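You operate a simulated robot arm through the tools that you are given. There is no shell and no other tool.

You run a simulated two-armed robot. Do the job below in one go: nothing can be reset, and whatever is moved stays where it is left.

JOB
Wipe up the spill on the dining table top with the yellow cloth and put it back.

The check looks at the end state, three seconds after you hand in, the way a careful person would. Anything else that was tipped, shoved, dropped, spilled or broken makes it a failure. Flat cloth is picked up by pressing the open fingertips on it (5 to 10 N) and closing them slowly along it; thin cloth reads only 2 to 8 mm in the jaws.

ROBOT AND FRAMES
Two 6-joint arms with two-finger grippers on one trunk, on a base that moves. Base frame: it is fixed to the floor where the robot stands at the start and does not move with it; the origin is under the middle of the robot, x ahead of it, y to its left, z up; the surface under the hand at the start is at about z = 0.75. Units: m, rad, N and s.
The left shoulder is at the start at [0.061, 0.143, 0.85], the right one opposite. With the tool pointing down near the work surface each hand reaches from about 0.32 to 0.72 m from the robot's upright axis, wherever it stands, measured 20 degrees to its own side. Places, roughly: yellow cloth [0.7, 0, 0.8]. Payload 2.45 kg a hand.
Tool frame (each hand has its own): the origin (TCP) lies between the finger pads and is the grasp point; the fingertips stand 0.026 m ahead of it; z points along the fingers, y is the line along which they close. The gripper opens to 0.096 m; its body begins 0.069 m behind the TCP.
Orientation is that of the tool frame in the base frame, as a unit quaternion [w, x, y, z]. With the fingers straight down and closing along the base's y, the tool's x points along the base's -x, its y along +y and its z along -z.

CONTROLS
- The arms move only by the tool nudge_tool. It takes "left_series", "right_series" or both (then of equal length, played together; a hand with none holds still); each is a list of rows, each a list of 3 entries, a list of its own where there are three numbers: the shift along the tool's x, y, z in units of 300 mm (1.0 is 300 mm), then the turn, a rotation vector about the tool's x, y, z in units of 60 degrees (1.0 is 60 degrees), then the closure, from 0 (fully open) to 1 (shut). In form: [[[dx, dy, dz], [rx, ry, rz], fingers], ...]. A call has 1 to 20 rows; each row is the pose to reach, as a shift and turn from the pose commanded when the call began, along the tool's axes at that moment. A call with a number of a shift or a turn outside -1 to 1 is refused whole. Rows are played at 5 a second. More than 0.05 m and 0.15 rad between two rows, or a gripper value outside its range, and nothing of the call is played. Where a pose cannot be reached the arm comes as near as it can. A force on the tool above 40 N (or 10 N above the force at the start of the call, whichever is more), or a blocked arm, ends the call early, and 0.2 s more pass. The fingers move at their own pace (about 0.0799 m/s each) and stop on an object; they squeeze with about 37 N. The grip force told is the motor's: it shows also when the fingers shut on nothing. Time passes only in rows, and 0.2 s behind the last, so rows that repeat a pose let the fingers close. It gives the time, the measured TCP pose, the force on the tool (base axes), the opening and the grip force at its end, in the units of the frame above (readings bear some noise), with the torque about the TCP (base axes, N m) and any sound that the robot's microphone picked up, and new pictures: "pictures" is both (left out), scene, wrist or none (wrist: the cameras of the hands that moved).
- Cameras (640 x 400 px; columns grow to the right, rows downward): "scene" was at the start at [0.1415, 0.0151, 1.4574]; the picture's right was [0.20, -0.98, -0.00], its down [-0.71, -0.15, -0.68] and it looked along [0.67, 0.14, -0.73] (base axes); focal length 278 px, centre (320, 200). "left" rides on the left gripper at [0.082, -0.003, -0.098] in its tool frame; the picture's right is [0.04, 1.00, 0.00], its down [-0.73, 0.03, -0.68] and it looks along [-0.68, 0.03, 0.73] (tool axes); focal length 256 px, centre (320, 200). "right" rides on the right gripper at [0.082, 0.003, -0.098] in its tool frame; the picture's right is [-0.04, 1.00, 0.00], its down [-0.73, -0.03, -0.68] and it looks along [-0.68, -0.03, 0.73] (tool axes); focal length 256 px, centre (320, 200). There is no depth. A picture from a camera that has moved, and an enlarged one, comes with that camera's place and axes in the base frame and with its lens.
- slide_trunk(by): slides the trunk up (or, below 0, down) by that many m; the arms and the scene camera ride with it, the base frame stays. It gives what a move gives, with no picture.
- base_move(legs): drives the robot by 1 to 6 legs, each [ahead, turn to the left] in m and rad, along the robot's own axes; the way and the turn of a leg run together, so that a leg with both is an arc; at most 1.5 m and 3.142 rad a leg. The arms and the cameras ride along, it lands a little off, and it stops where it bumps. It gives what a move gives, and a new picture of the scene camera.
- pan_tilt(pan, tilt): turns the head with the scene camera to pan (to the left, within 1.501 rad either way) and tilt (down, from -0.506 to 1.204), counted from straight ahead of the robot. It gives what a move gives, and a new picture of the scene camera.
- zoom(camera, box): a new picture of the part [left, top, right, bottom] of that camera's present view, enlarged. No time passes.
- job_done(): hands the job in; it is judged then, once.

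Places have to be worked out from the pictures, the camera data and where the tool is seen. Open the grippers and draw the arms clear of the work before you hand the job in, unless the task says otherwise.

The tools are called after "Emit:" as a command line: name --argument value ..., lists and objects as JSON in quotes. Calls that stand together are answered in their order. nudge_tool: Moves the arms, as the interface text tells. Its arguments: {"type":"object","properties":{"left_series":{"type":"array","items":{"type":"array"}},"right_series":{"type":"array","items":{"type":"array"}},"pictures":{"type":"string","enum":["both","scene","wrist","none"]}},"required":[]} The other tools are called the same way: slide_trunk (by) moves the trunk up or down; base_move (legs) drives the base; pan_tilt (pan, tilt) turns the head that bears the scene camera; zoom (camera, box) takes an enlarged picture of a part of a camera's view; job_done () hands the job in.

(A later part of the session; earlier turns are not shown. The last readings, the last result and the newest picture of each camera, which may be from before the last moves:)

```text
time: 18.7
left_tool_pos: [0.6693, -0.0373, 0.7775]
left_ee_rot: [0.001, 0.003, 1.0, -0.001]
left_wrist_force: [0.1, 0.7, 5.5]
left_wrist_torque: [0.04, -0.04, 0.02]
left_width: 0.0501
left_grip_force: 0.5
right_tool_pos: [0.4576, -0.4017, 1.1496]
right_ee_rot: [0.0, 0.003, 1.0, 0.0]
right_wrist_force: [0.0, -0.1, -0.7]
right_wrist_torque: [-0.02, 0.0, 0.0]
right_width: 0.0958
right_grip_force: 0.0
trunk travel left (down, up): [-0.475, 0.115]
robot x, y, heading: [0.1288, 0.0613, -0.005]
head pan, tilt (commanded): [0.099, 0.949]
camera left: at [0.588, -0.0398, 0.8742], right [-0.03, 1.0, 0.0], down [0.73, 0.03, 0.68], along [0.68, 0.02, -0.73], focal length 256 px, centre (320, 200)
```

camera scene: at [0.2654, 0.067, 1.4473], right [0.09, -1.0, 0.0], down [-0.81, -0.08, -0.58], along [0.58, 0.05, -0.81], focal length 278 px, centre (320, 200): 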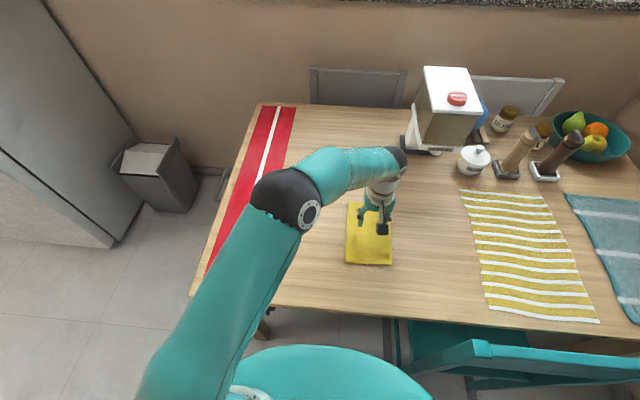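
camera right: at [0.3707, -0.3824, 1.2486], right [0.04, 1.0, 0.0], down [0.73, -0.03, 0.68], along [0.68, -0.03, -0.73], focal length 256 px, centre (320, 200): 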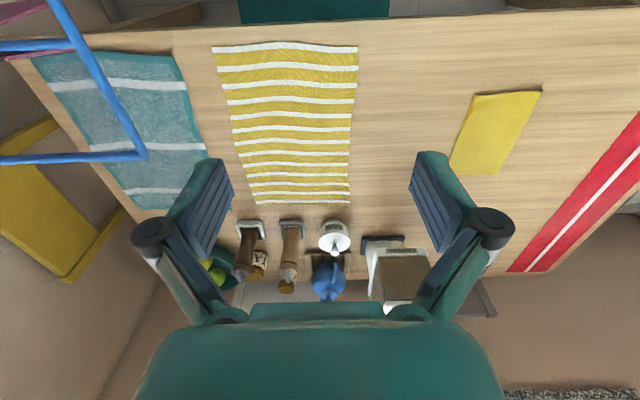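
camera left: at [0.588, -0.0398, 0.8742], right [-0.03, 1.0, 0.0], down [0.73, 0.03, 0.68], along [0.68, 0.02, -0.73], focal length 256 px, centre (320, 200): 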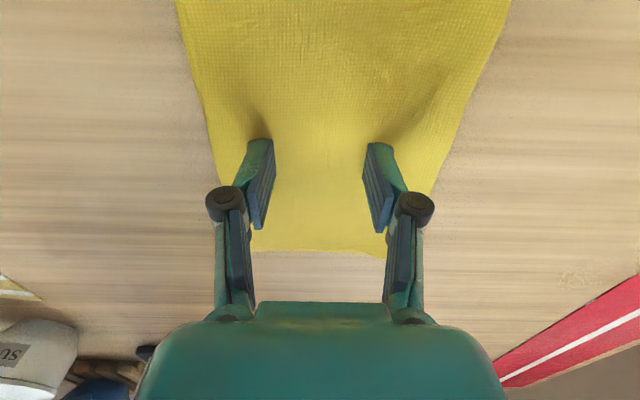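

Contact at 5.5 N, so the cloth's top is at z≈0.7505. I'll press slightly more and close the fingers slowly along the cloth.

Emit:
nudge_tool --left_series '[[[0, 0, 0.002], [0, 0, 0], 0.48], [[0, 0, 0.002], [0, 0, 0], 0.53], [[0, 0, 0.002], [0, 0, 0], 0.58], [[0, 0, 0.002], [0, 0, 0], 0.63], [[0, 0, 0.002], [0, 0, 0], 0.68], [[0, 0, 0.002], [0, 0, 0], 0.73]]' --pictures "wrist"

Emit:
zoom --camera "left" --box '[180, 60, 460, 260]'

```text
time: 20.1
left_tool_pos: [0.6695, -0.0375, 0.7772]
left_ee_rot: [0.002, 0.004, 1.0, -0.001]
left_wrist_force: [3.2, 0.9, 27.4]
left_wrist_torque: [0.06, -0.09, -0.04]
left_width: 0.0267
left_grip_force: 0.5
right_tool_pos: [0.4569, -0.401, 1.1504]
right_ee_rot: [0.0, 0.003, 1.0, 0.0]
right_wrist_force: [-0.1, -0.3, -0.5]
right_wrist_torque: [0.0, 0.01, 0.03]
right_width: 0.0963
right_grip_force: 0.0
trunk travel left (down, up): [-0.475, 0.115]
robot x, y, heading: [0.1304, 0.0616, -0.007]
head pan, tilt (commanded): [0.099, 0.949]
camera left: at [0.5872, -0.0395, 0.8755], right [-0.03, 1.0, 0.0], down [0.73, 0.03, 0.68], along [0.68, 0.02, -0.73], focal length 256 px, centre (320, 200)
```

left: 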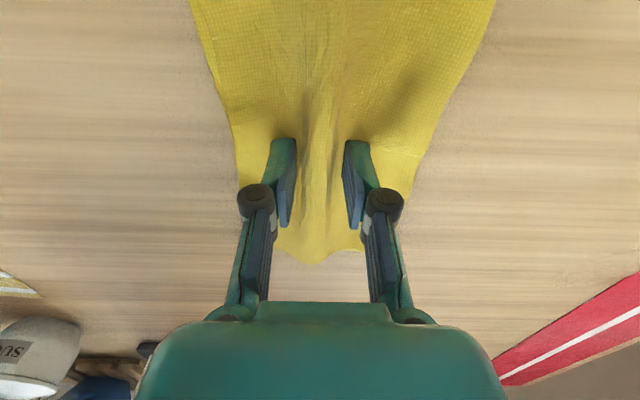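

```text
2.00 times, centred on (320, 160) of left
camera zoom: at [0.5872, -0.0395, 0.8755], right [-0.03, 1.0, 0.0], down [0.73, 0.03, 0.68], along [0.68, 0.02, -0.73], focal length 512 px, centre (320, 280)
```

zoom: 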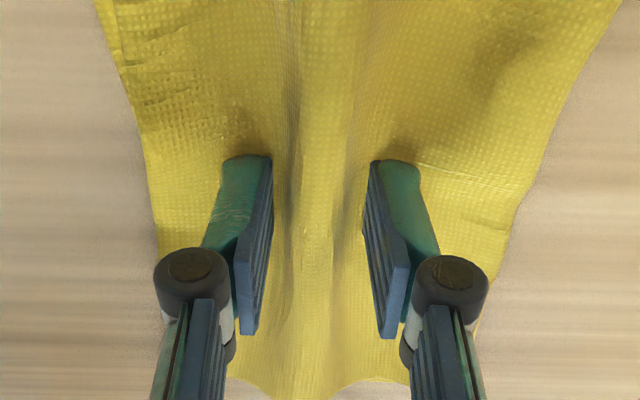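

The cloth gathers well between the fingers, but the force rose to 27 N. I'll raise the hand about 1 mm and continue closing in small steps.

Emit:
nudge_tool --left_series '[[[0, 0, -0.003], [0, 0, 0], 0.73], [[0, 0, -0.003], [0, 0, 0], 0.77], [[0, 0, -0.003], [0, 0, 0], 0.81]]' --pictures "none"

```text
time: 20.9
left_tool_pos: [0.6682, -0.0359, 0.7776]
left_ee_rot: [0.001, 0.004, 1.0, -0.001]
left_wrist_force: [0.9, 0.5, 26.6]
left_wrist_torque: [0.05, 0.0, 0.02]
left_width: 0.0191
left_grip_force: 4.2
right_tool_pos: [0.4553, -0.4018, 1.1494]
right_ee_rot: [0.0, 0.003, 1.0, 0.0]
right_wrist_force: [-0.5, 0.4, -0.7]
right_wrist_torque: [0.02, -0.01, 0.01]
right_width: 0.0961
right_grip_force: 0.1
trunk travel left (down, up): [-0.475, 0.115]
robot x, y, heading: [0.1298, 0.0605, -0.01]
head pan, tilt (commanded): [0.099, 0.949]
```

Force is still 27 N; I'll raise another 1.2 mm and close further.

Emit:
nudge_tool --left_series '[[[0, 0, -0.004], [0, 0, 0], 0.81], [[0, 0, -0.004], [0, 0, 0], 0.84], [[0, 0, -0.004], [0, 0, 0], 0.87]]' --pictures "wrist"

Emit:
zoom --camera "left" --box '[180, 60, 460, 260]'

```text
time: 21.7
left_tool_pos: [0.6684, -0.038, 0.7775]
left_ee_rot: [0.001, 0.003, 1.0, 0.0]
left_wrist_force: [2.1, -0.9, 19.2]
left_wrist_torque: [0.01, -0.06, 0.01]
left_width: 0.0124
left_grip_force: 0.2
right_tool_pos: [0.4564, -0.4014, 1.1494]
right_ee_rot: [0.0, 0.003, 1.0, 0.0]
right_wrist_force: [-0.9, 0.4, 1.0]
right_wrist_torque: [0.02, 0.02, -0.01]
right_width: 0.0961
right_grip_force: 0.1
trunk travel left (down, up): [-0.475, 0.115]
robot x, y, heading: [0.1294, 0.0594, -0.005]
head pan, tilt (commanded): [0.099, 0.949]
camera left: at [0.5865, -0.0396, 0.8758], right [-0.03, 1.0, 0.0], down [0.73, 0.02, 0.68], along [0.68, 0.02, -0.73], focal length 256 px, centre (320, 200)
```

left: 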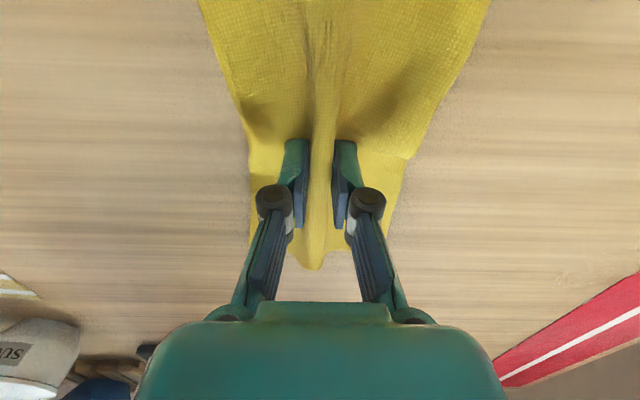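

```text
2.00 times, centred on (320, 160) of left
camera zoom: at [0.5865, -0.0396, 0.8758], right [-0.03, 1.0, 0.0], down [0.73, 0.02, 0.68], along [0.68, 0.02, -0.73], focal length 512 px, centre (320, 280)
```

zoom: 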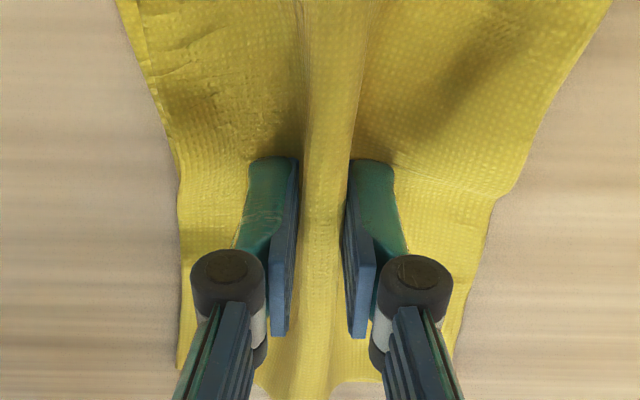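

The cloth forms a clean fold between the fingers at 12 mm. I'll close fully to grip it, easing the hand up slightly more.

Emit:
nudge_tool --left_series '[[[0, 0, -0.003], [0, 0, 0], 0.9], [[0, 0, -0.003], [0, 0, 0], 0.94], [[0, 0, -0.003], [0, 0, 0], 0.98], [[0, 0, -0.003], [0, 0, 0], 1.0], [[0, 0, -0.003], [0, 0, 0], 1.0]]' --pictures "both"

Emit:
zoom --camera "left" --box '[180, 60, 460, 260]'

Emit:
zoom --camera "scene" --box '[310, 160, 430, 290]'

```text
time: 22.9
left_tool_pos: [0.6673, -0.0367, 0.778]
left_ee_rot: [-0.001, 0.003, 1.0, 0.001]
left_wrist_force: [-1.1, -0.6, 4.8]
left_wrist_torque: [-0.08, 0.05, -0.01]
left_width: 0.0056
left_grip_force: 33.9
right_tool_pos: [0.4572, -0.4011, 1.1488]
right_ee_rot: [0.0, 0.003, 1.0, -0.001]
right_wrist_force: [-0.2, -0.3, 0.2]
right_wrist_torque: [0.01, 0.02, 0.02]
right_width: 0.096
right_grip_force: 0.1
trunk travel left (down, up): [-0.475, 0.115]
robot x, y, heading: [0.1304, 0.063, -0.005]
head pan, tilt (commanded): [0.099, 0.949]
camera scene: at [0.2648, 0.067, 1.4473], right [0.09, -1.0, 0.0], down [-0.81, -0.08, -0.58], along [0.58, 0.05, -0.81], focal length 278 px, centre (320, 200)
camera left: at [0.5867, -0.0399, 0.8758], right [-0.03, 1.0, 0.0], down [0.73, 0.02, 0.68], along [0.68, 0.02, -0.73], focal length 256 px, centre (320, 200)
```

scene: 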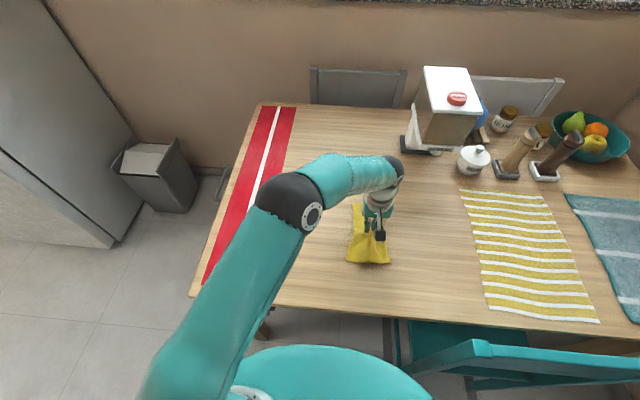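
left: 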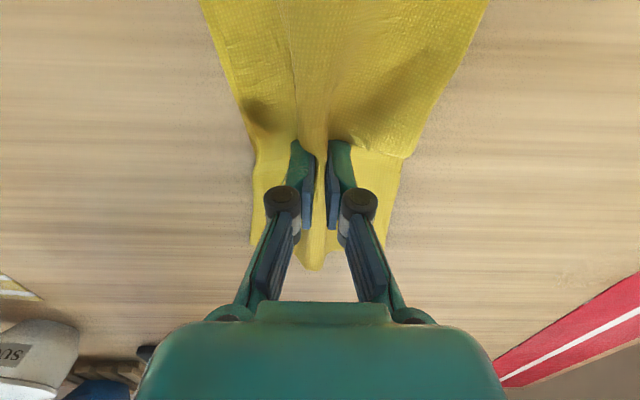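

```text
2.00 times, centred on (320, 160) of left
camera zoom: at [0.5867, -0.0399, 0.8758], right [-0.03, 1.0, 0.0], down [0.73, 0.02, 0.68], along [0.68, 0.02, -0.73], focal length 512 px, centre (320, 280)
```

zoom: 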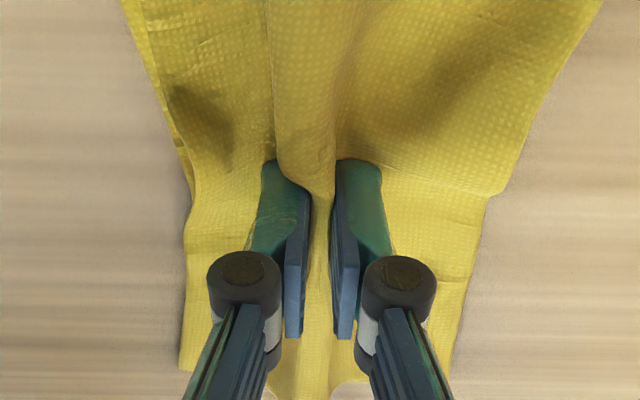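

```text
3.08 times, centred on (370, 225) of scene
camera zoom: at [0.2648, 0.067, 1.4473], right [0.09, -1.0, 0.0], down [-0.81, -0.08, -0.58], along [0.58, 0.05, -0.81], focal length 856 px, centre (166, 123)
```

zoom: 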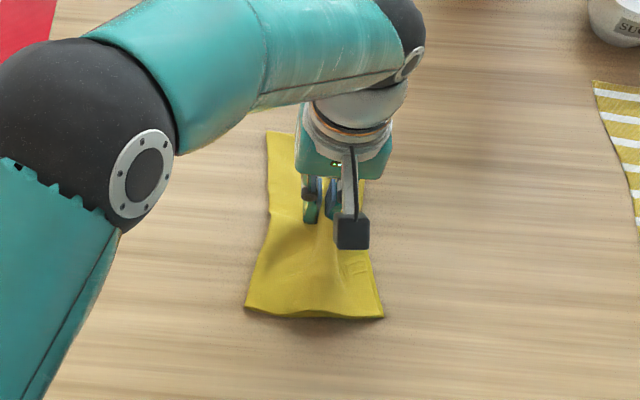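

The cloth is firmly gripped (5.6 mm, 34 N) and still lies flat around the fingers. I'll ease up 3 mm and slide it along the table towards the spill, stopping short to look.

Emit:
nudge_tool --left_series '[[[0, 0, -0.01], [0, 0, 0], 1], [[-0.03, 0.055, -0.01], [0, 0, 0], 1], [[-0.06, 0.11, -0.01], [0, 0, 0], 1], [[-0.09, 0.165, -0.01], [0, 0, 0], 1], [[-0.12, 0.22, -0.01], [0, 0, 0], 1], [[-0.15, 0.275, -0.01], [0, 0, 0], 1], [[-0.18, 0.33, -0.01], [0, 0, 0], 1], [[-0.21, 0.385, -0.01], [0, 0, 0], 1], [[-0.24, 0.44, -0.01], [0, 0, 0], 1], [[-0.27, 0.495, -0.01], [0, 0, 0], 1], [[-0.3, 0.55, -0.01], [0, 0, 0], 1], [[-0.33, 0.605, -0.01], [0, 0, 0], 1], [[-0.357, 0.64, -0.01], [0, 0, 0], 1]]' --pictures "both"

Emit:
zoom --camera "left" --box '[160, 60, 520, 260]'

Emit:
zoom --camera "scene" --box '[240, 120, 380, 260]'

```text
time: 25.7
left_tool_pos: [0.7767, 0.1556, 0.7806]
left_ee_rot: [-0.001, 0.003, 1.0, 0.0]
left_wrist_force: [-0.3, 0.2, -0.3]
left_wrist_torque: [0.01, 0.06, 0.0]
left_width: 0.0051
left_grip_force: 34.1
right_tool_pos: [0.4585, -0.4025, 1.1498]
right_ee_rot: [0.0, 0.003, 1.0, -0.001]
right_wrist_force: [0.5, 0.1, 0.0]
right_wrist_torque: [-0.04, 0.0, 0.0]
right_width: 0.0959
right_grip_force: 0.1
trunk travel left (down, up): [-0.475, 0.115]
robot x, y, heading: [0.1315, 0.0623, -0.005]
head pan, tilt (commanded): [0.099, 0.949]
camera scene: at [0.2659, 0.0671, 1.4473], right [0.09, -1.0, 0.0], down [-0.81, -0.08, -0.58], along [0.58, 0.05, -0.81], focal length 278 px, centre (320, 200)
camera left: at [0.6963, 0.1526, 0.8793], right [-0.03, 1.0, 0.0], down [0.73, 0.02, 0.68], along [0.68, 0.02, -0.73], focal length 256 px, centre (320, 200)
```

scene: 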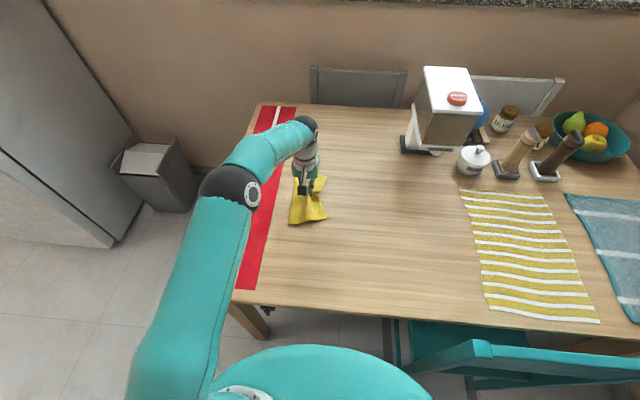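
left: 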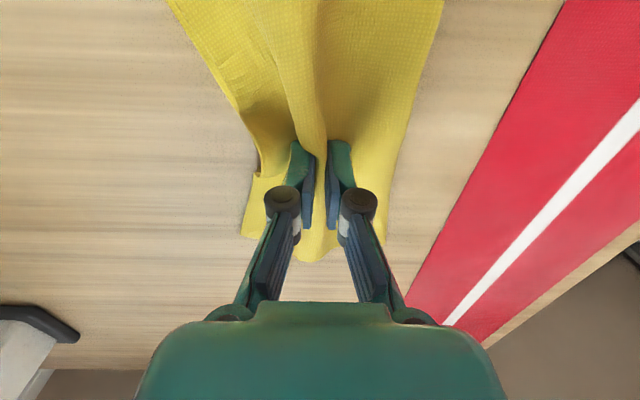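

```text
1.78 times, centred on (340, 160) of left
camera zoom: at [0.6963, 0.1526, 0.8793], right [-0.03, 1.0, 0.0], down [0.73, 0.02, 0.68], along [0.68, 0.02, -0.73], focal length 455 px, centre (284, 271)
```

zoom: 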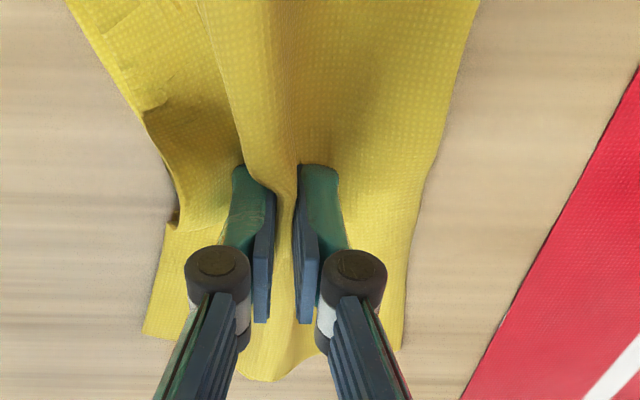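

```text
2.86 times, centred on (310, 190) of scene
camera zoom: at [0.2659, 0.0671, 1.4473], right [0.09, -1.0, 0.0], down [-0.81, -0.08, -0.58], along [0.58, 0.05, -0.81], focal length 795 px, centre (349, 229)
```

zoom: 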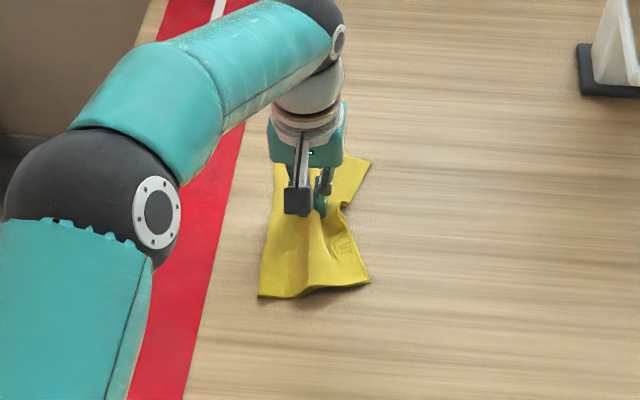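

The cloth followed neatly, with its left edge at about y=0.20 and the runner's edge at y≈0.252 still untouched. I'll press down a few newtons and begin wiping strokes along x at the spill's near side.

Emit:
nudge_tool --left_series '[[[0, 0, 0.008], [0, 0, 0], 1], [[0, 0.03, 0.01], [0, 0, 0], 1], [[0, 0.06, 0.01], [0, 0, 0], 1], [[0, 0.09, 0.01], [0, 0, 0], 1], [[0.04, 0.1, 0.01], [0, 0, 0], 1], [[0.08, 0.1, 0.01], [0, 0, 0], 1], [[0.12, 0.1, 0.01], [0, 0, 0], 1], [[0.14, 0.1, 0.01], [0, 0, 0], 1]]' --pictures "both"

Emit:
zoom --camera "left" --box '[160, 60, 520, 260]'

Emit:
zoom --camera "scene" --box '[240, 120, 380, 260]'

```text
time: 27.5
left_tool_pos: [0.7364, 0.1845, 0.7793]
left_ee_rot: [0.001, 0.003, 1.0, 0.0]
left_wrist_force: [-0.1, 0.2, 0.1]
left_wrist_torque: [0.03, -0.04, 0.01]
left_width: 0.0052
left_grip_force: 34.1
right_tool_pos: [0.4579, -0.4016, 1.1487]
right_ee_rot: [-0.001, 0.004, 1.0, 0.0]
right_wrist_force: [0.5, 0.6, -0.5]
right_wrist_torque: [0.02, 0.0, 0.02]
right_width: 0.0962
right_grip_force: 0.1
trunk travel left (down, up): [-0.475, 0.115]
robot x, y, heading: [0.1274, 0.0606, -0.003]
head pan, tilt (commanded): [0.099, 0.949]
camera scene: at [0.2656, 0.067, 1.4473], right [0.09, -1.0, 0.0], down [-0.81, -0.08, -0.58], along [0.58, 0.05, -0.81], focal length 278 px, centre (320, 200)
camera left: at [0.6542, 0.1818, 0.8771], right [-0.03, 1.0, 0.0], down [0.73, 0.02, 0.68], along [0.68, 0.02, -0.73], focal length 256 px, centre (320, 200)
```

scene: 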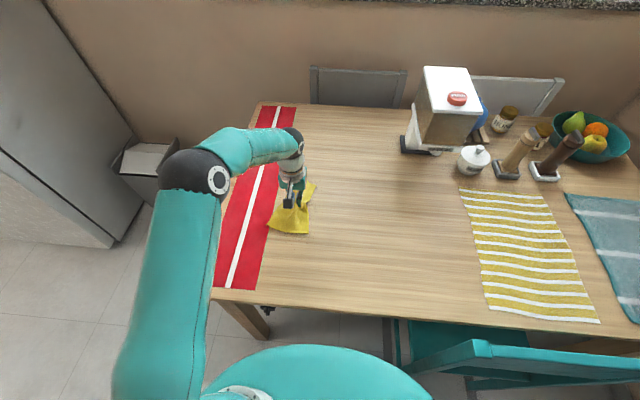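
left: 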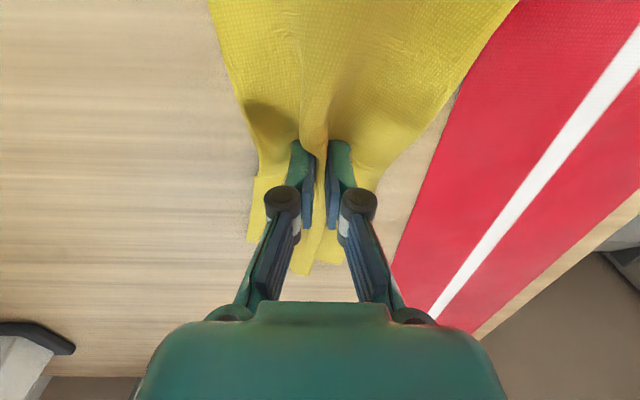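

```text
1.78 times, centred on (340, 160) of left
camera zoom: at [0.6542, 0.1818, 0.8771], right [-0.03, 1.0, 0.0], down [0.73, 0.02, 0.68], along [0.68, 0.02, -0.73], focal length 455 px, centre (284, 271)
```

zoom: 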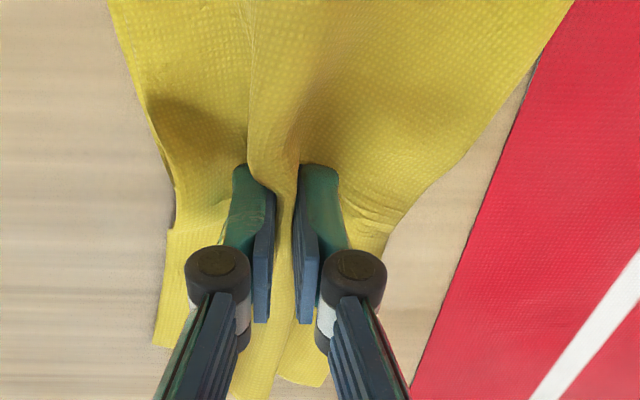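

```text
2.86 times, centred on (310, 190) of scene
camera zoom: at [0.2656, 0.067, 1.4473], right [0.09, -1.0, 0.0], down [-0.81, -0.08, -0.58], along [0.58, 0.05, -0.81], focal length 795 px, centre (349, 229)
```

zoom: 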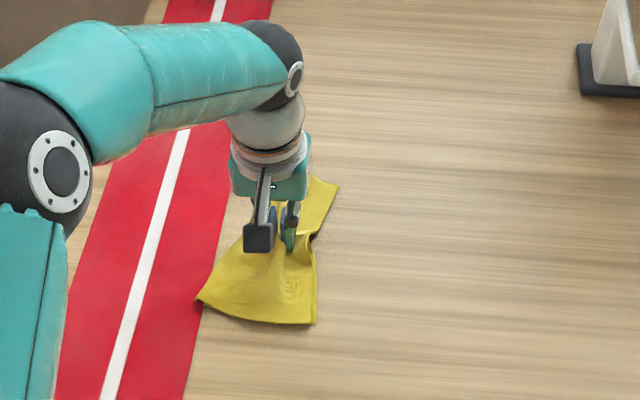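

There is no pressing force yet, so the tips are just off the table. I'll lower 1.5–2 mm at this place and check the force.

Emit:
nudge_tool --left_series '[[[0, 0, 0.003], [0, 0, 0], 1], [[0, 0, 0.006], [0, 0, 0], 1], [[0, 0, 0.006], [0, 0, 0], 1]]' --pictures "none"

```text
time: 28.3
left_tool_pos: [0.7345, 0.1846, 0.7783]
left_ee_rot: [0.001, 0.004, 1.0, 0.001]
left_wrist_force: [0.8, 0.1, 5.3]
left_wrist_torque: [-0.01, -0.01, 0.02]
left_width: 0.0048
left_grip_force: 34.0
right_tool_pos: [0.4581, -0.4027, 1.1489]
right_ee_rot: [0.0, 0.003, 1.0, 0.0]
right_wrist_force: [0.7, 0.0, 0.0]
right_wrist_torque: [0.01, -0.02, 0.0]
right_width: 0.096
right_grip_force: 0.0
trunk travel left (down, up): [-0.475, 0.115]
robot x, y, heading: [0.1327, 0.0613, -0.002]
head pan, tilt (commanded): [0.099, 0.949]
```

Force is now 5 N. I'll run back-and-forth strokes along x from 0.735 to 0.825 at y≈0.185, 0.20 and 0.215 with that pressure.

Emit:
nudge_tool --left_series '[[[-0.05, 0, 0.001], [0, 0, 0], 1], [[-0.1, 0, 0.001], [0, 0, 0], 1], [[-0.15, 0, 0.001], [0, 0, 0], 1], [[-0.2, 0, 0.001], [0, 0, 0], 1], [[-0.25, 0, 0.001], [0, 0, 0], 1], [[-0.3, 0, 0.001], [0, 0, 0], 1], [[-0.3, 0.05, 0.001], [0, 0, 0], 1], [[-0.25, 0.05, 0.001], [0, 0, 0], 1], [[-0.2, 0.05, 0.001], [0, 0, 0], 1], [[-0.15, 0.05, 0.001], [0, 0, 0], 1], [[-0.1, 0.05, 0.001], [0, 0, 0], 1], [[-0.05, 0.05, 0.001], [0, 0, 0], 1], [[0, 0.05, 0.001], [0, 0, 0], 1]]' --pictures "both"

Emit:
zoom --camera "left" --box '[160, 60, 520, 260]'

Emit:
zoom --camera "scene" --box '[240, 120, 380, 260]'

```text
time: 31.1
left_tool_pos: [0.737, 0.1996, 0.7784]
left_ee_rot: [0.002, 0.003, 1.0, -0.001]
left_wrist_force: [4.9, 0.9, 14.4]
left_wrist_torque: [0.02, -0.08, 0.0]
left_width: 0.005
left_grip_force: 33.6
left hand out of reach, approached as far as the arm can: row 6, 7
right_tool_pos: [0.4579, -0.4019, 1.1497]
right_ee_rot: [0.0, 0.003, 1.0, -0.001]
right_wrist_force: [-1.2, 0.6, -0.6]
right_wrist_torque: [-0.02, -0.03, 0.04]
right_width: 0.0959
right_grip_force: 0.0
trunk travel left (down, up): [-0.475, 0.115]
robot x, y, heading: [0.1328, 0.0635, -0.012]
head pan, tilt (commanded): [0.099, 0.949]
camera scene: at [0.2644, 0.0668, 1.4475], right [0.09, -1.0, 0.0], down [-0.81, -0.08, -0.58], along [0.58, 0.05, -0.81], focal length 278 px, centre (320, 200)
camera left: at [0.6552, 0.1975, 0.8751], right [-0.03, 1.0, 0.0], down [0.73, 0.02, 0.68], along [0.68, 0.02, -0.73], focal length 256 px, centre (320, 200)
```

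scene: 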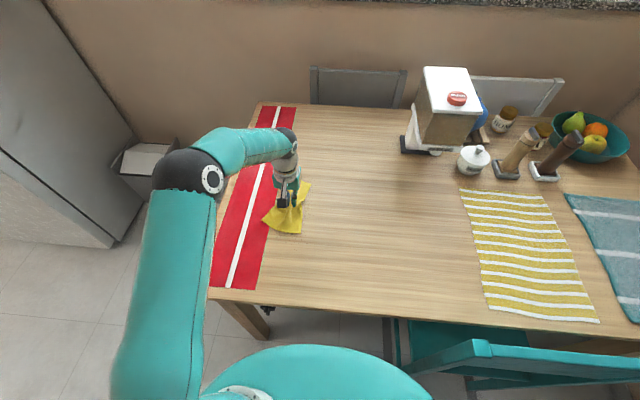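
left: 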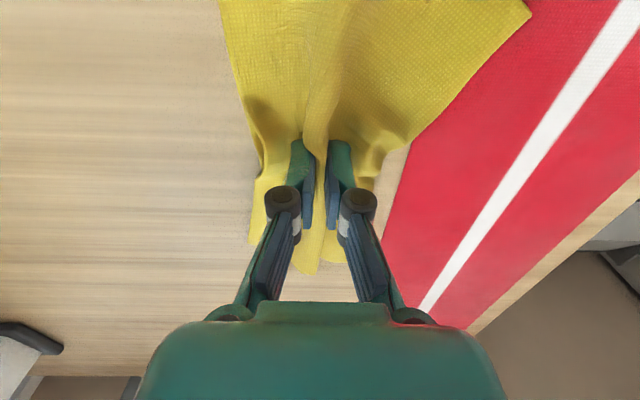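

```text
1.78 times, centred on (340, 160) of left
camera zoom: at [0.6552, 0.1975, 0.8751], right [-0.03, 1.0, 0.0], down [0.73, 0.02, 0.68], along [0.68, 0.02, -0.73], focal length 455 px, centre (284, 271)
```

zoom: 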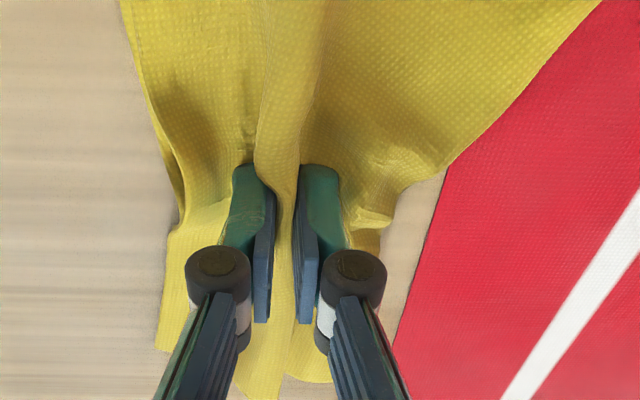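

```text
2.86 times, centred on (310, 190) of scene
camera zoom: at [0.2644, 0.0668, 1.4475], right [0.09, -1.0, 0.0], down [-0.81, -0.08, -0.58], along [0.58, 0.05, -0.81], focal length 795 px, centre (349, 229)
```

zoom: 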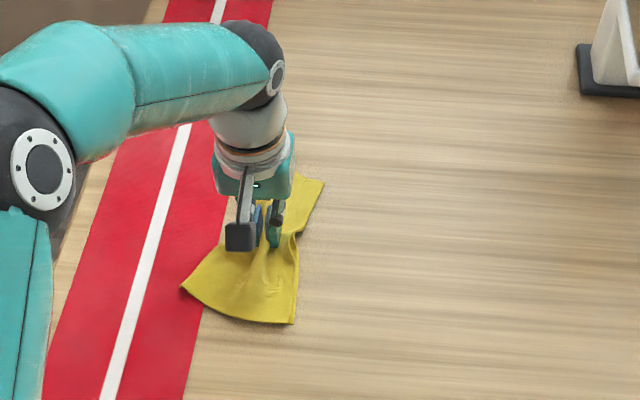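

The wipe is going well, with the cloth flap just lying on the runner, but x beyond 0.81 is out of reach. I'll relieve the pressure and drive 3 cm further ahead (about 7 cm of gap to the table edge remains now).

Emit:
nudge_tool --left_series '[[[0, 0, -0.008], [0, 0, 0], 1], [[0, 0, -0.008], [0, 0, 0], 1]]' --pictures "none"

Emit:
base_move --legs '[[0.03, 0.0]]'

```text
time: 31.7
left_tool_pos: [0.7352, 0.2002, 0.7774]
left_ee_rot: [-0.001, 0.003, 1.0, 0.0]
left_wrist_force: [2.2, -0.2, 3.8]
left_wrist_torque: [0.02, -0.07, -0.03]
left_width: 0.0051
left_grip_force: 33.7
right_tool_pos: [0.4587, -0.4014, 1.1486]
right_ee_rot: [-0.001, 0.003, 1.0, 0.0]
right_wrist_force: [-0.3, -0.3, 0.6]
right_wrist_torque: [0.02, 0.0, -0.04]
right_width: 0.0958
right_grip_force: 0.0
trunk travel left (down, up): [-0.475, 0.115]
robot x, y, heading: [0.1299, 0.0637, -0.011]
head pan, tilt (commanded): [0.099, 0.949]
```

```text
time: 32.5
left_tool_pos: [0.7666, 0.2002, 0.7773]
left_ee_rot: [-0.002, 0.004, 1.0, -0.001]
left_wrist_force: [-0.9, 0.9, 1.7]
left_wrist_torque: [0.03, 0.02, 0.03]
left_width: 0.0051
left_grip_force: 33.2
right_tool_pos: [0.4906, -0.4011, 1.1481]
right_ee_rot: [-0.001, 0.003, 1.0, 0.0]
right_wrist_force: [0.9, 0.1, -0.8]
right_wrist_torque: [-0.03, 0.02, 0.0]
right_width: 0.0961
right_grip_force: 0.2
trunk travel left (down, up): [-0.475, 0.115]
robot x, y, heading: [0.1612, 0.0593, -0.008]
head pan, tilt (commanded): [0.099, 0.949]
camera scene: at [0.2973, 0.0665, 1.4471], right [0.09, -1.0, 0.0], down [-0.81, -0.08, -0.58], along [0.58, 0.05, -0.81], focal length 278 px, centre (320, 200)
```

scene: 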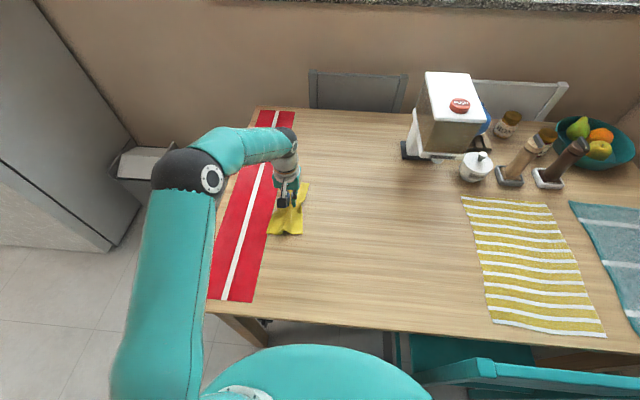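

Now at [0.767, 0.20] with light contact. I'll press again and continue the strokes along x up to about 0.835, at y≈0.20, 0.212 and 0.224.

Emit:
nudge_tool --left_series '[[[0, 0, 0.004], [0, 0, 0], 1], [[-0.06, 0, 0.004], [0, 0, 0], 1], [[-0.12, 0, 0.004], [0, 0, 0], 1], [[-0.18, 0, 0.004], [0, 0, 0], 1], [[-0.225, 0, 0.004], [0, 0, 0], 1], [[-0.225, 0.04, 0.004], [0, 0, 0], 1], [[-0.16, 0.04, 0.004], [0, 0, 0], 1], [[-0.1, 0.04, 0.004], [0, 0, 0], 1], [[-0.04, 0.04, 0.004], [0, 0, 0], 1], [[0.02, 0.04, 0.004], [0, 0, 0], 1], [[0.08, 0.04, 0.004], [0, 0, 0], 1], [[0.11, 0.04, 0.004], [0, 0, 0], 1], [[0.11, 0.08, 0.004], [0, 0, 0], 1], [[0.05, 0.08, 0.004], [0, 0, 0], 1], [[-0.01, 0.08, 0.004], [0, 0, 0], 1], [[-0.07, 0.08, 0.004], [0, 0, 0], 1], [[-0.13, 0.08, 0.004], [0, 0, 0], 1], [[-0.19, 0.08, 0.004], [0, 0, 0], 1], [[-0.225, 0.08, 0.004], [0, 0, 0], 1]]' --pictures "both"

Emit:
zoom --camera "left" --box '[160, 0, 520, 260]'

Emit:
zoom --camera "scene" --box '[200, 100, 380, 300]'

```text
time: 36.5
left_tool_pos: [0.8346, 0.2226, 0.7774]
left_ee_rot: [0.0, 0.003, 1.0, 0.0]
left_wrist_force: [-0.4, -0.8, 0.1]
left_wrist_torque: [0.0, 0.01, 0.01]
left_width: 0.0049
left_grip_force: 34.2
right_tool_pos: [0.4896, -0.4008, 1.149]
right_ee_rot: [-0.002, 0.003, 1.0, 0.0]
right_wrist_force: [0.5, 1.1, -0.1]
right_wrist_torque: [-0.02, 0.0, 0.03]
right_width: 0.0959
right_grip_force: 0.0
trunk travel left (down, up): [-0.475, 0.115]
robot x, y, heading: [0.1611, 0.0633, -0.012]
head pan, tilt (commanded): [0.099, 0.949]
camera scene: at [0.2958, 0.0668, 1.4473], right [0.09, -1.0, 0.0], down [-0.81, -0.08, -0.58], along [0.58, 0.05, -0.81], focal length 278 px, centre (320, 200)
camera left: at [0.7528, 0.2205, 0.8764], right [-0.03, 1.0, 0.0], down [0.73, 0.03, 0.68], along [0.68, 0.02, -0.73], focal length 256 px, centre (320, 200)
```

scene: 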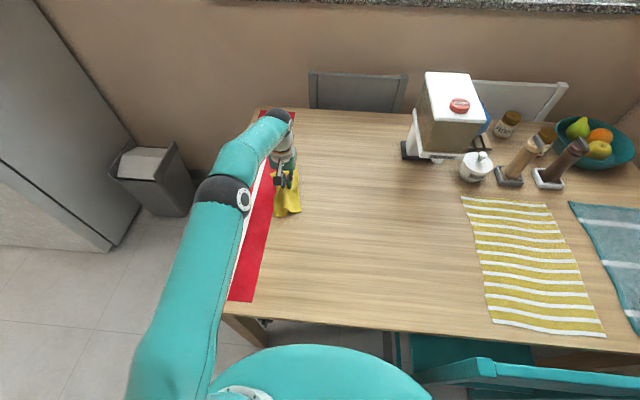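
left: 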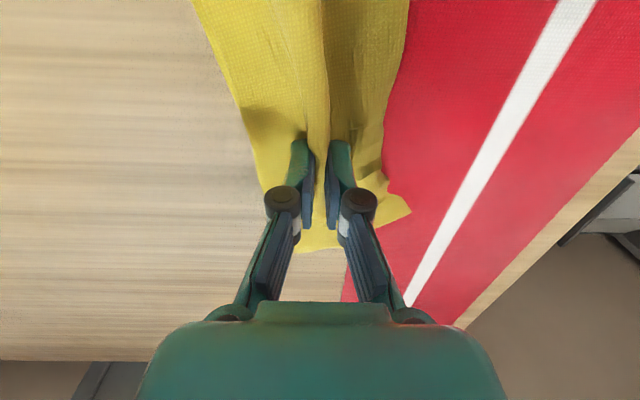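

```text
1.54 times, centred on (340, 130) of left
camera zoom: at [0.7528, 0.2205, 0.8764], right [-0.03, 1.0, 0.0], down [0.73, 0.03, 0.68], along [0.68, 0.02, -0.73], focal length 394 px, centre (289, 308)
```

zoom: 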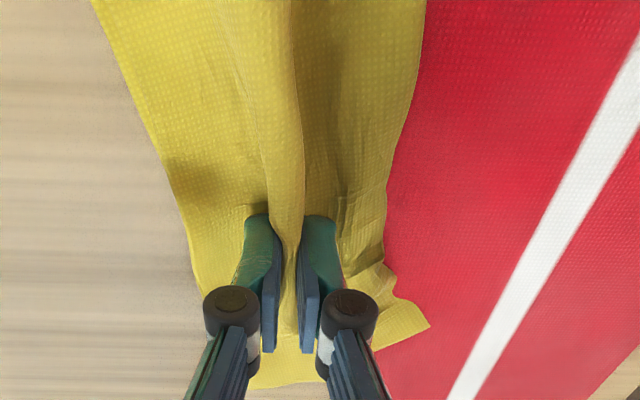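

```text
2.00 times, centred on (290, 200) of scene
camera zoom: at [0.2958, 0.0668, 1.4473], right [0.09, -1.0, 0.0], down [-0.81, -0.08, -0.58], along [0.58, 0.05, -0.81], focal length 556 px, centre (380, 200)
```

zoom: 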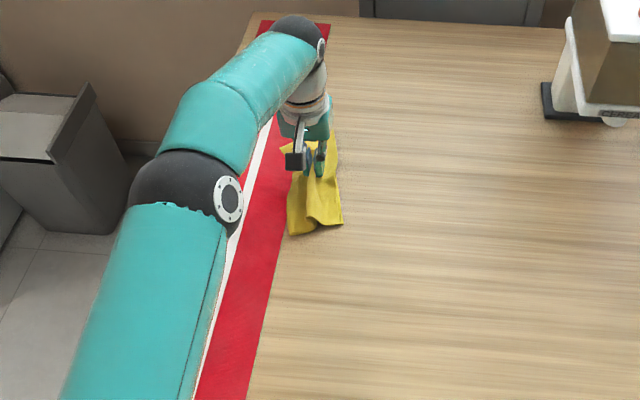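

The strokes reached x=0.835, but the force there dropped to zero, so the far part wasn't pressed. I'll lower 1.5 mm here to find the contact force.

Emit:
nudge_tool --left_series '[[[0, 0, 0.003], [0, 0, 0], 1], [[0, 0, 0.005], [0, 0, 0], 1], [[0, 0, 0.005], [0, 0, 0], 1]]' --pictures "none"

```text
time: 37.3
left_tool_pos: [0.8333, 0.2233, 0.7775]
left_ee_rot: [0.0, 0.003, 1.0, 0.0]
left_wrist_force: [-0.5, -0.5, 7.0]
left_wrist_torque: [-0.03, 0.03, 0.04]
left_width: 0.0051
left_grip_force: 33.7
right_tool_pos: [0.4886, -0.4017, 1.1501]
right_ee_rot: [-0.001, 0.003, 1.0, 0.001]
right_wrist_force: [0.9, 0.5, -0.6]
right_wrist_torque: [-0.02, 0.0, -0.01]
right_width: 0.096
right_grip_force: 0.0
trunk travel left (down, up): [-0.475, 0.115]
robot x, y, heading: [0.1617, 0.0625, -0.014]
head pan, tilt (commanded): [0.099, 0.949]
```

7 N at the far end now. I'll sweep back and forth again at y≈0.223, 0.211 and 0.199 with this pressure.

Emit:
nudge_tool --left_series '[[[0.06, 0, 0.005], [0, 0, 0], 1], [[0.12, 0, 0.005], [0, 0, 0], 1], [[0.18, 0, 0.004], [0, 0, 0], 1], [[0.24, 0, 0.003], [0, 0, 0], 1], [[0.3, 0, 0.002], [0, 0, 0], 1], [[0.33, 0, 0.002], [0, 0, 0], 1], [[0.33, -0.04, 0.002], [0, 0, 0], 1], [[0.26, -0.04, 0.003], [0, 0, 0], 1], [[0.19, -0.04, 0.004], [0, 0, 0], 1], [[0.12, -0.04, 0.004], [0, 0, 0], 1], [[0.05, -0.04, 0.005], [0, 0, 0], 1], [[0, -0.04, 0.005], [0, 0, 0], 1], [[0, -0.08, 0.005], [0, 0, 0], 1], [[0.07, -0.08, 0.004], [0, 0, 0], 1], [[0.14, -0.08, 0.004], [0, 0, 0], 1], [[0.21, -0.08, 0.003], [0, 0, 0], 1]]' --pictures "both"

Emit:
zoom --camera "left" --box '[160, 0, 520, 260]'

Emit:
zoom --camera "scene" --box '[200, 100, 380, 300]'

```text
time: 40.7
left_tool_pos: [0.7715, 0.2011, 0.777]
left_ee_rot: [0.002, 0.002, 1.0, 0.001]
left_wrist_force: [4.8, -0.2, 14.6]
left_wrist_torque: [0.01, -0.07, 0.0]
left_width: 0.0049
left_grip_force: 33.3
right_tool_pos: [0.487, -0.4023, 1.1487]
right_ee_rot: [0.0, 0.003, 1.0, 0.0]
right_wrist_force: [0.9, 0.3, 0.6]
right_wrist_torque: [0.01, 0.02, -0.02]
right_width: 0.0959
right_grip_force: 0.0
trunk travel left (down, up): [-0.475, 0.115]
robot x, y, heading: [0.16, 0.0606, -0.006]
head pan, tilt (commanded): [0.099, 0.949]
camera scene: at [0.2945, 0.0667, 1.4474], right [0.09, -1.0, 0.0], down [-0.81, -0.08, -0.58], along [0.58, 0.05, -0.81], focal length 278 px, centre (320, 200)
camera left: at [0.6898, 0.1982, 0.8752], right [-0.04, 1.0, 0.0], down [0.73, 0.03, 0.68], along [0.68, 0.02, -0.73], focal length 256 px, centre (320, 200)
```

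scene: 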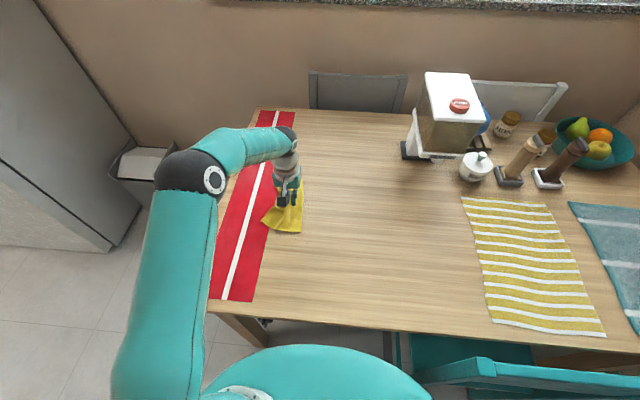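
left: 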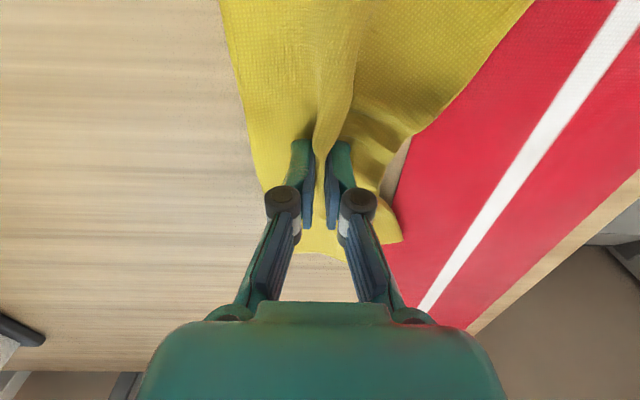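

```text
1.54 times, centred on (340, 130) of left
camera zoom: at [0.6898, 0.1982, 0.8752], right [-0.04, 1.0, 0.0], down [0.73, 0.03, 0.68], along [0.68, 0.02, -0.73], focal length 394 px, centre (289, 308)
```

zoom: 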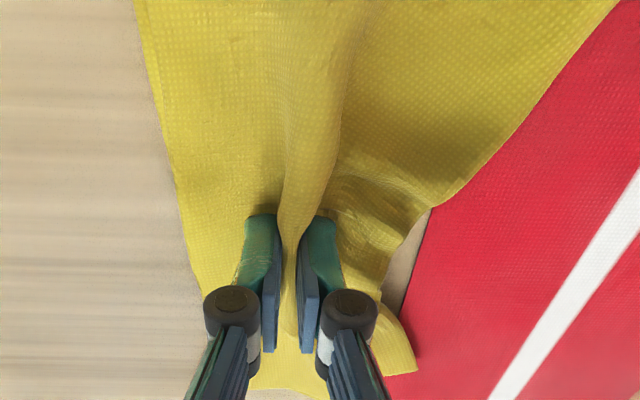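

```text
2.00 times, centred on (290, 200) of scene
camera zoom: at [0.2945, 0.0667, 1.4474], right [0.09, -1.0, 0.0], down [-0.81, -0.08, -0.58], along [0.58, 0.05, -0.81], focal length 556 px, centre (380, 200)
```

zoom: 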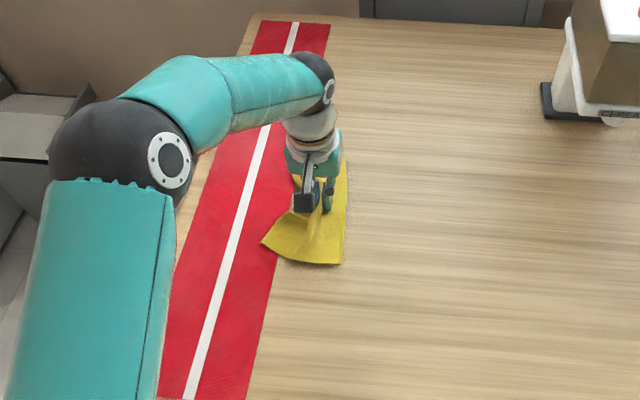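

The runner looks unmoved. I'll ease the pressure and slide the cloth aside to y≈0.08 to inspect the wiped place.

Emit:
nudge_tool --left_series '[[[0, 0, -0.01], [0, 0, 0], 1], [[0, -0.05, -0.012], [0, 0, 0], 1], [[0, -0.1, -0.012], [0, 0, 0], 1], [[0, -0.15, -0.012], [0, 0, 0], 1], [[0, -0.2, -0.012], [0, 0, 0], 1], [[0, -0.25, -0.012], [0, 0, 0], 1], [[0, -0.3, -0.012], [0, 0, 0], 1], [[0, -0.35, -0.012], [0, 0, 0], 1], [[0, -0.4, -0.012], [0, 0, 0], 1]]' --pictures "both"

Emit:
zoom --camera "left" --box '[360, 60, 640, 260]'

Emit:
zoom --camera "scene" --box '[230, 140, 330, 240]'

```text
time: 42.7
left_tool_pos: [0.7701, 0.0802, 0.7776]
left_ee_rot: [-0.001, 0.003, 1.0, 0.0]
left_wrist_force: [-0.5, 0.0, 0.6]
left_wrist_torque: [0.0, 0.01, 0.04]
left_width: 0.0055
left_grip_force: 33.6
right_tool_pos: [0.4883, -0.4021, 1.1494]
right_ee_rot: [-0.001, 0.003, 1.0, 0.001]
right_wrist_force: [0.4, 0.1, 0.2]
right_wrist_torque: [0.02, 0.02, -0.02]
right_width: 0.096
right_grip_force: 0.1
trunk travel left (down, up): [-0.475, 0.115]
robot x, y, heading: [0.1602, 0.0632, -0.008]
head pan, tilt (commanded): [0.099, 0.949]
camera scene: at [0.2958, 0.0666, 1.4473], right [0.09, -1.0, 0.0], down [-0.81, -0.08, -0.58], along [0.58, 0.05, -0.81], focal length 278 px, centre (320, 200)
camera left: at [0.6886, 0.0772, 0.8769], right [-0.03, 1.0, 0.0], down [0.73, 0.03, 0.68], along [0.68, 0.02, -0.73], focal length 256 px, centre (320, 200)
```

scene: 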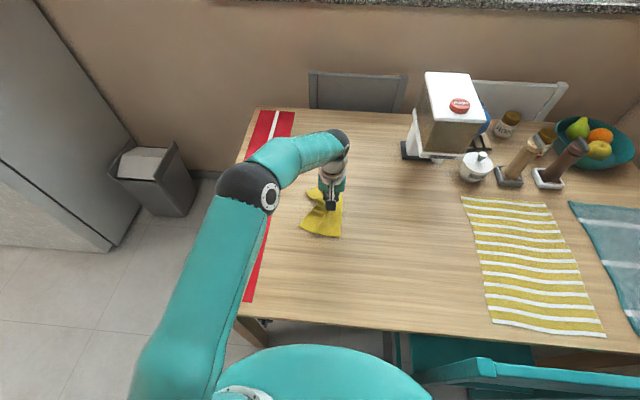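
left: 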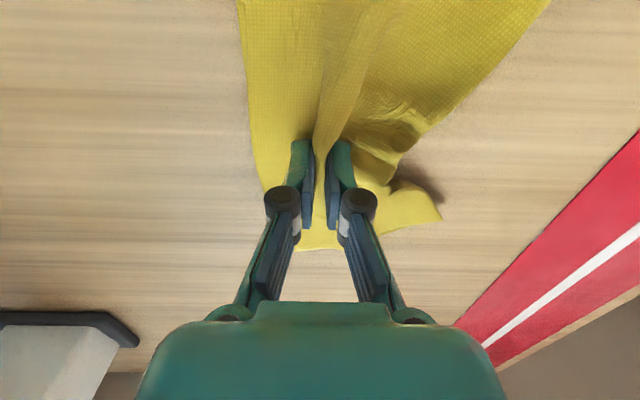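

```text
2.00 times, centred on (500, 160) of left
camera zoom: at [0.6886, 0.0772, 0.8769], right [-0.03, 1.0, 0.0], down [0.73, 0.03, 0.68], along [0.68, 0.02, -0.73], focal length 512 px, centre (-40, 280)
```

zoom: 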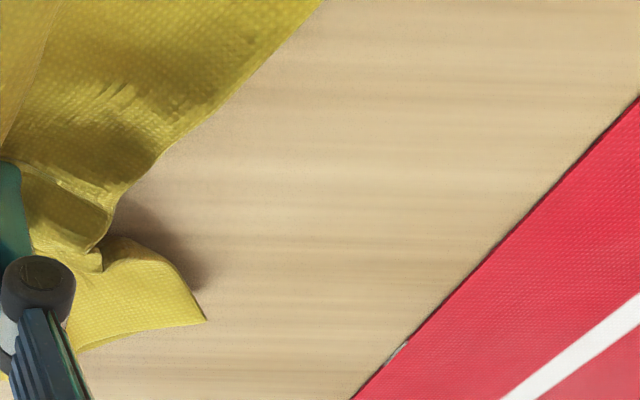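

```text
4.00 times, centred on (280, 190) of scene
camera zoom: at [0.2958, 0.0666, 1.4473], right [0.09, -1.0, 0.0], down [-0.81, -0.08, -0.58], along [0.58, 0.05, -0.81], focal length 1113 px, centre (480, 240)
```

zoom: 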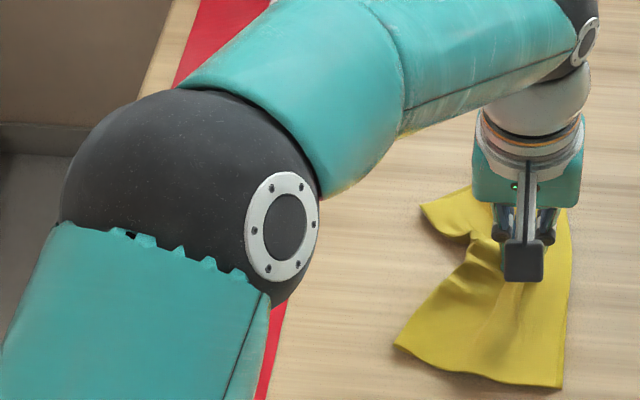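

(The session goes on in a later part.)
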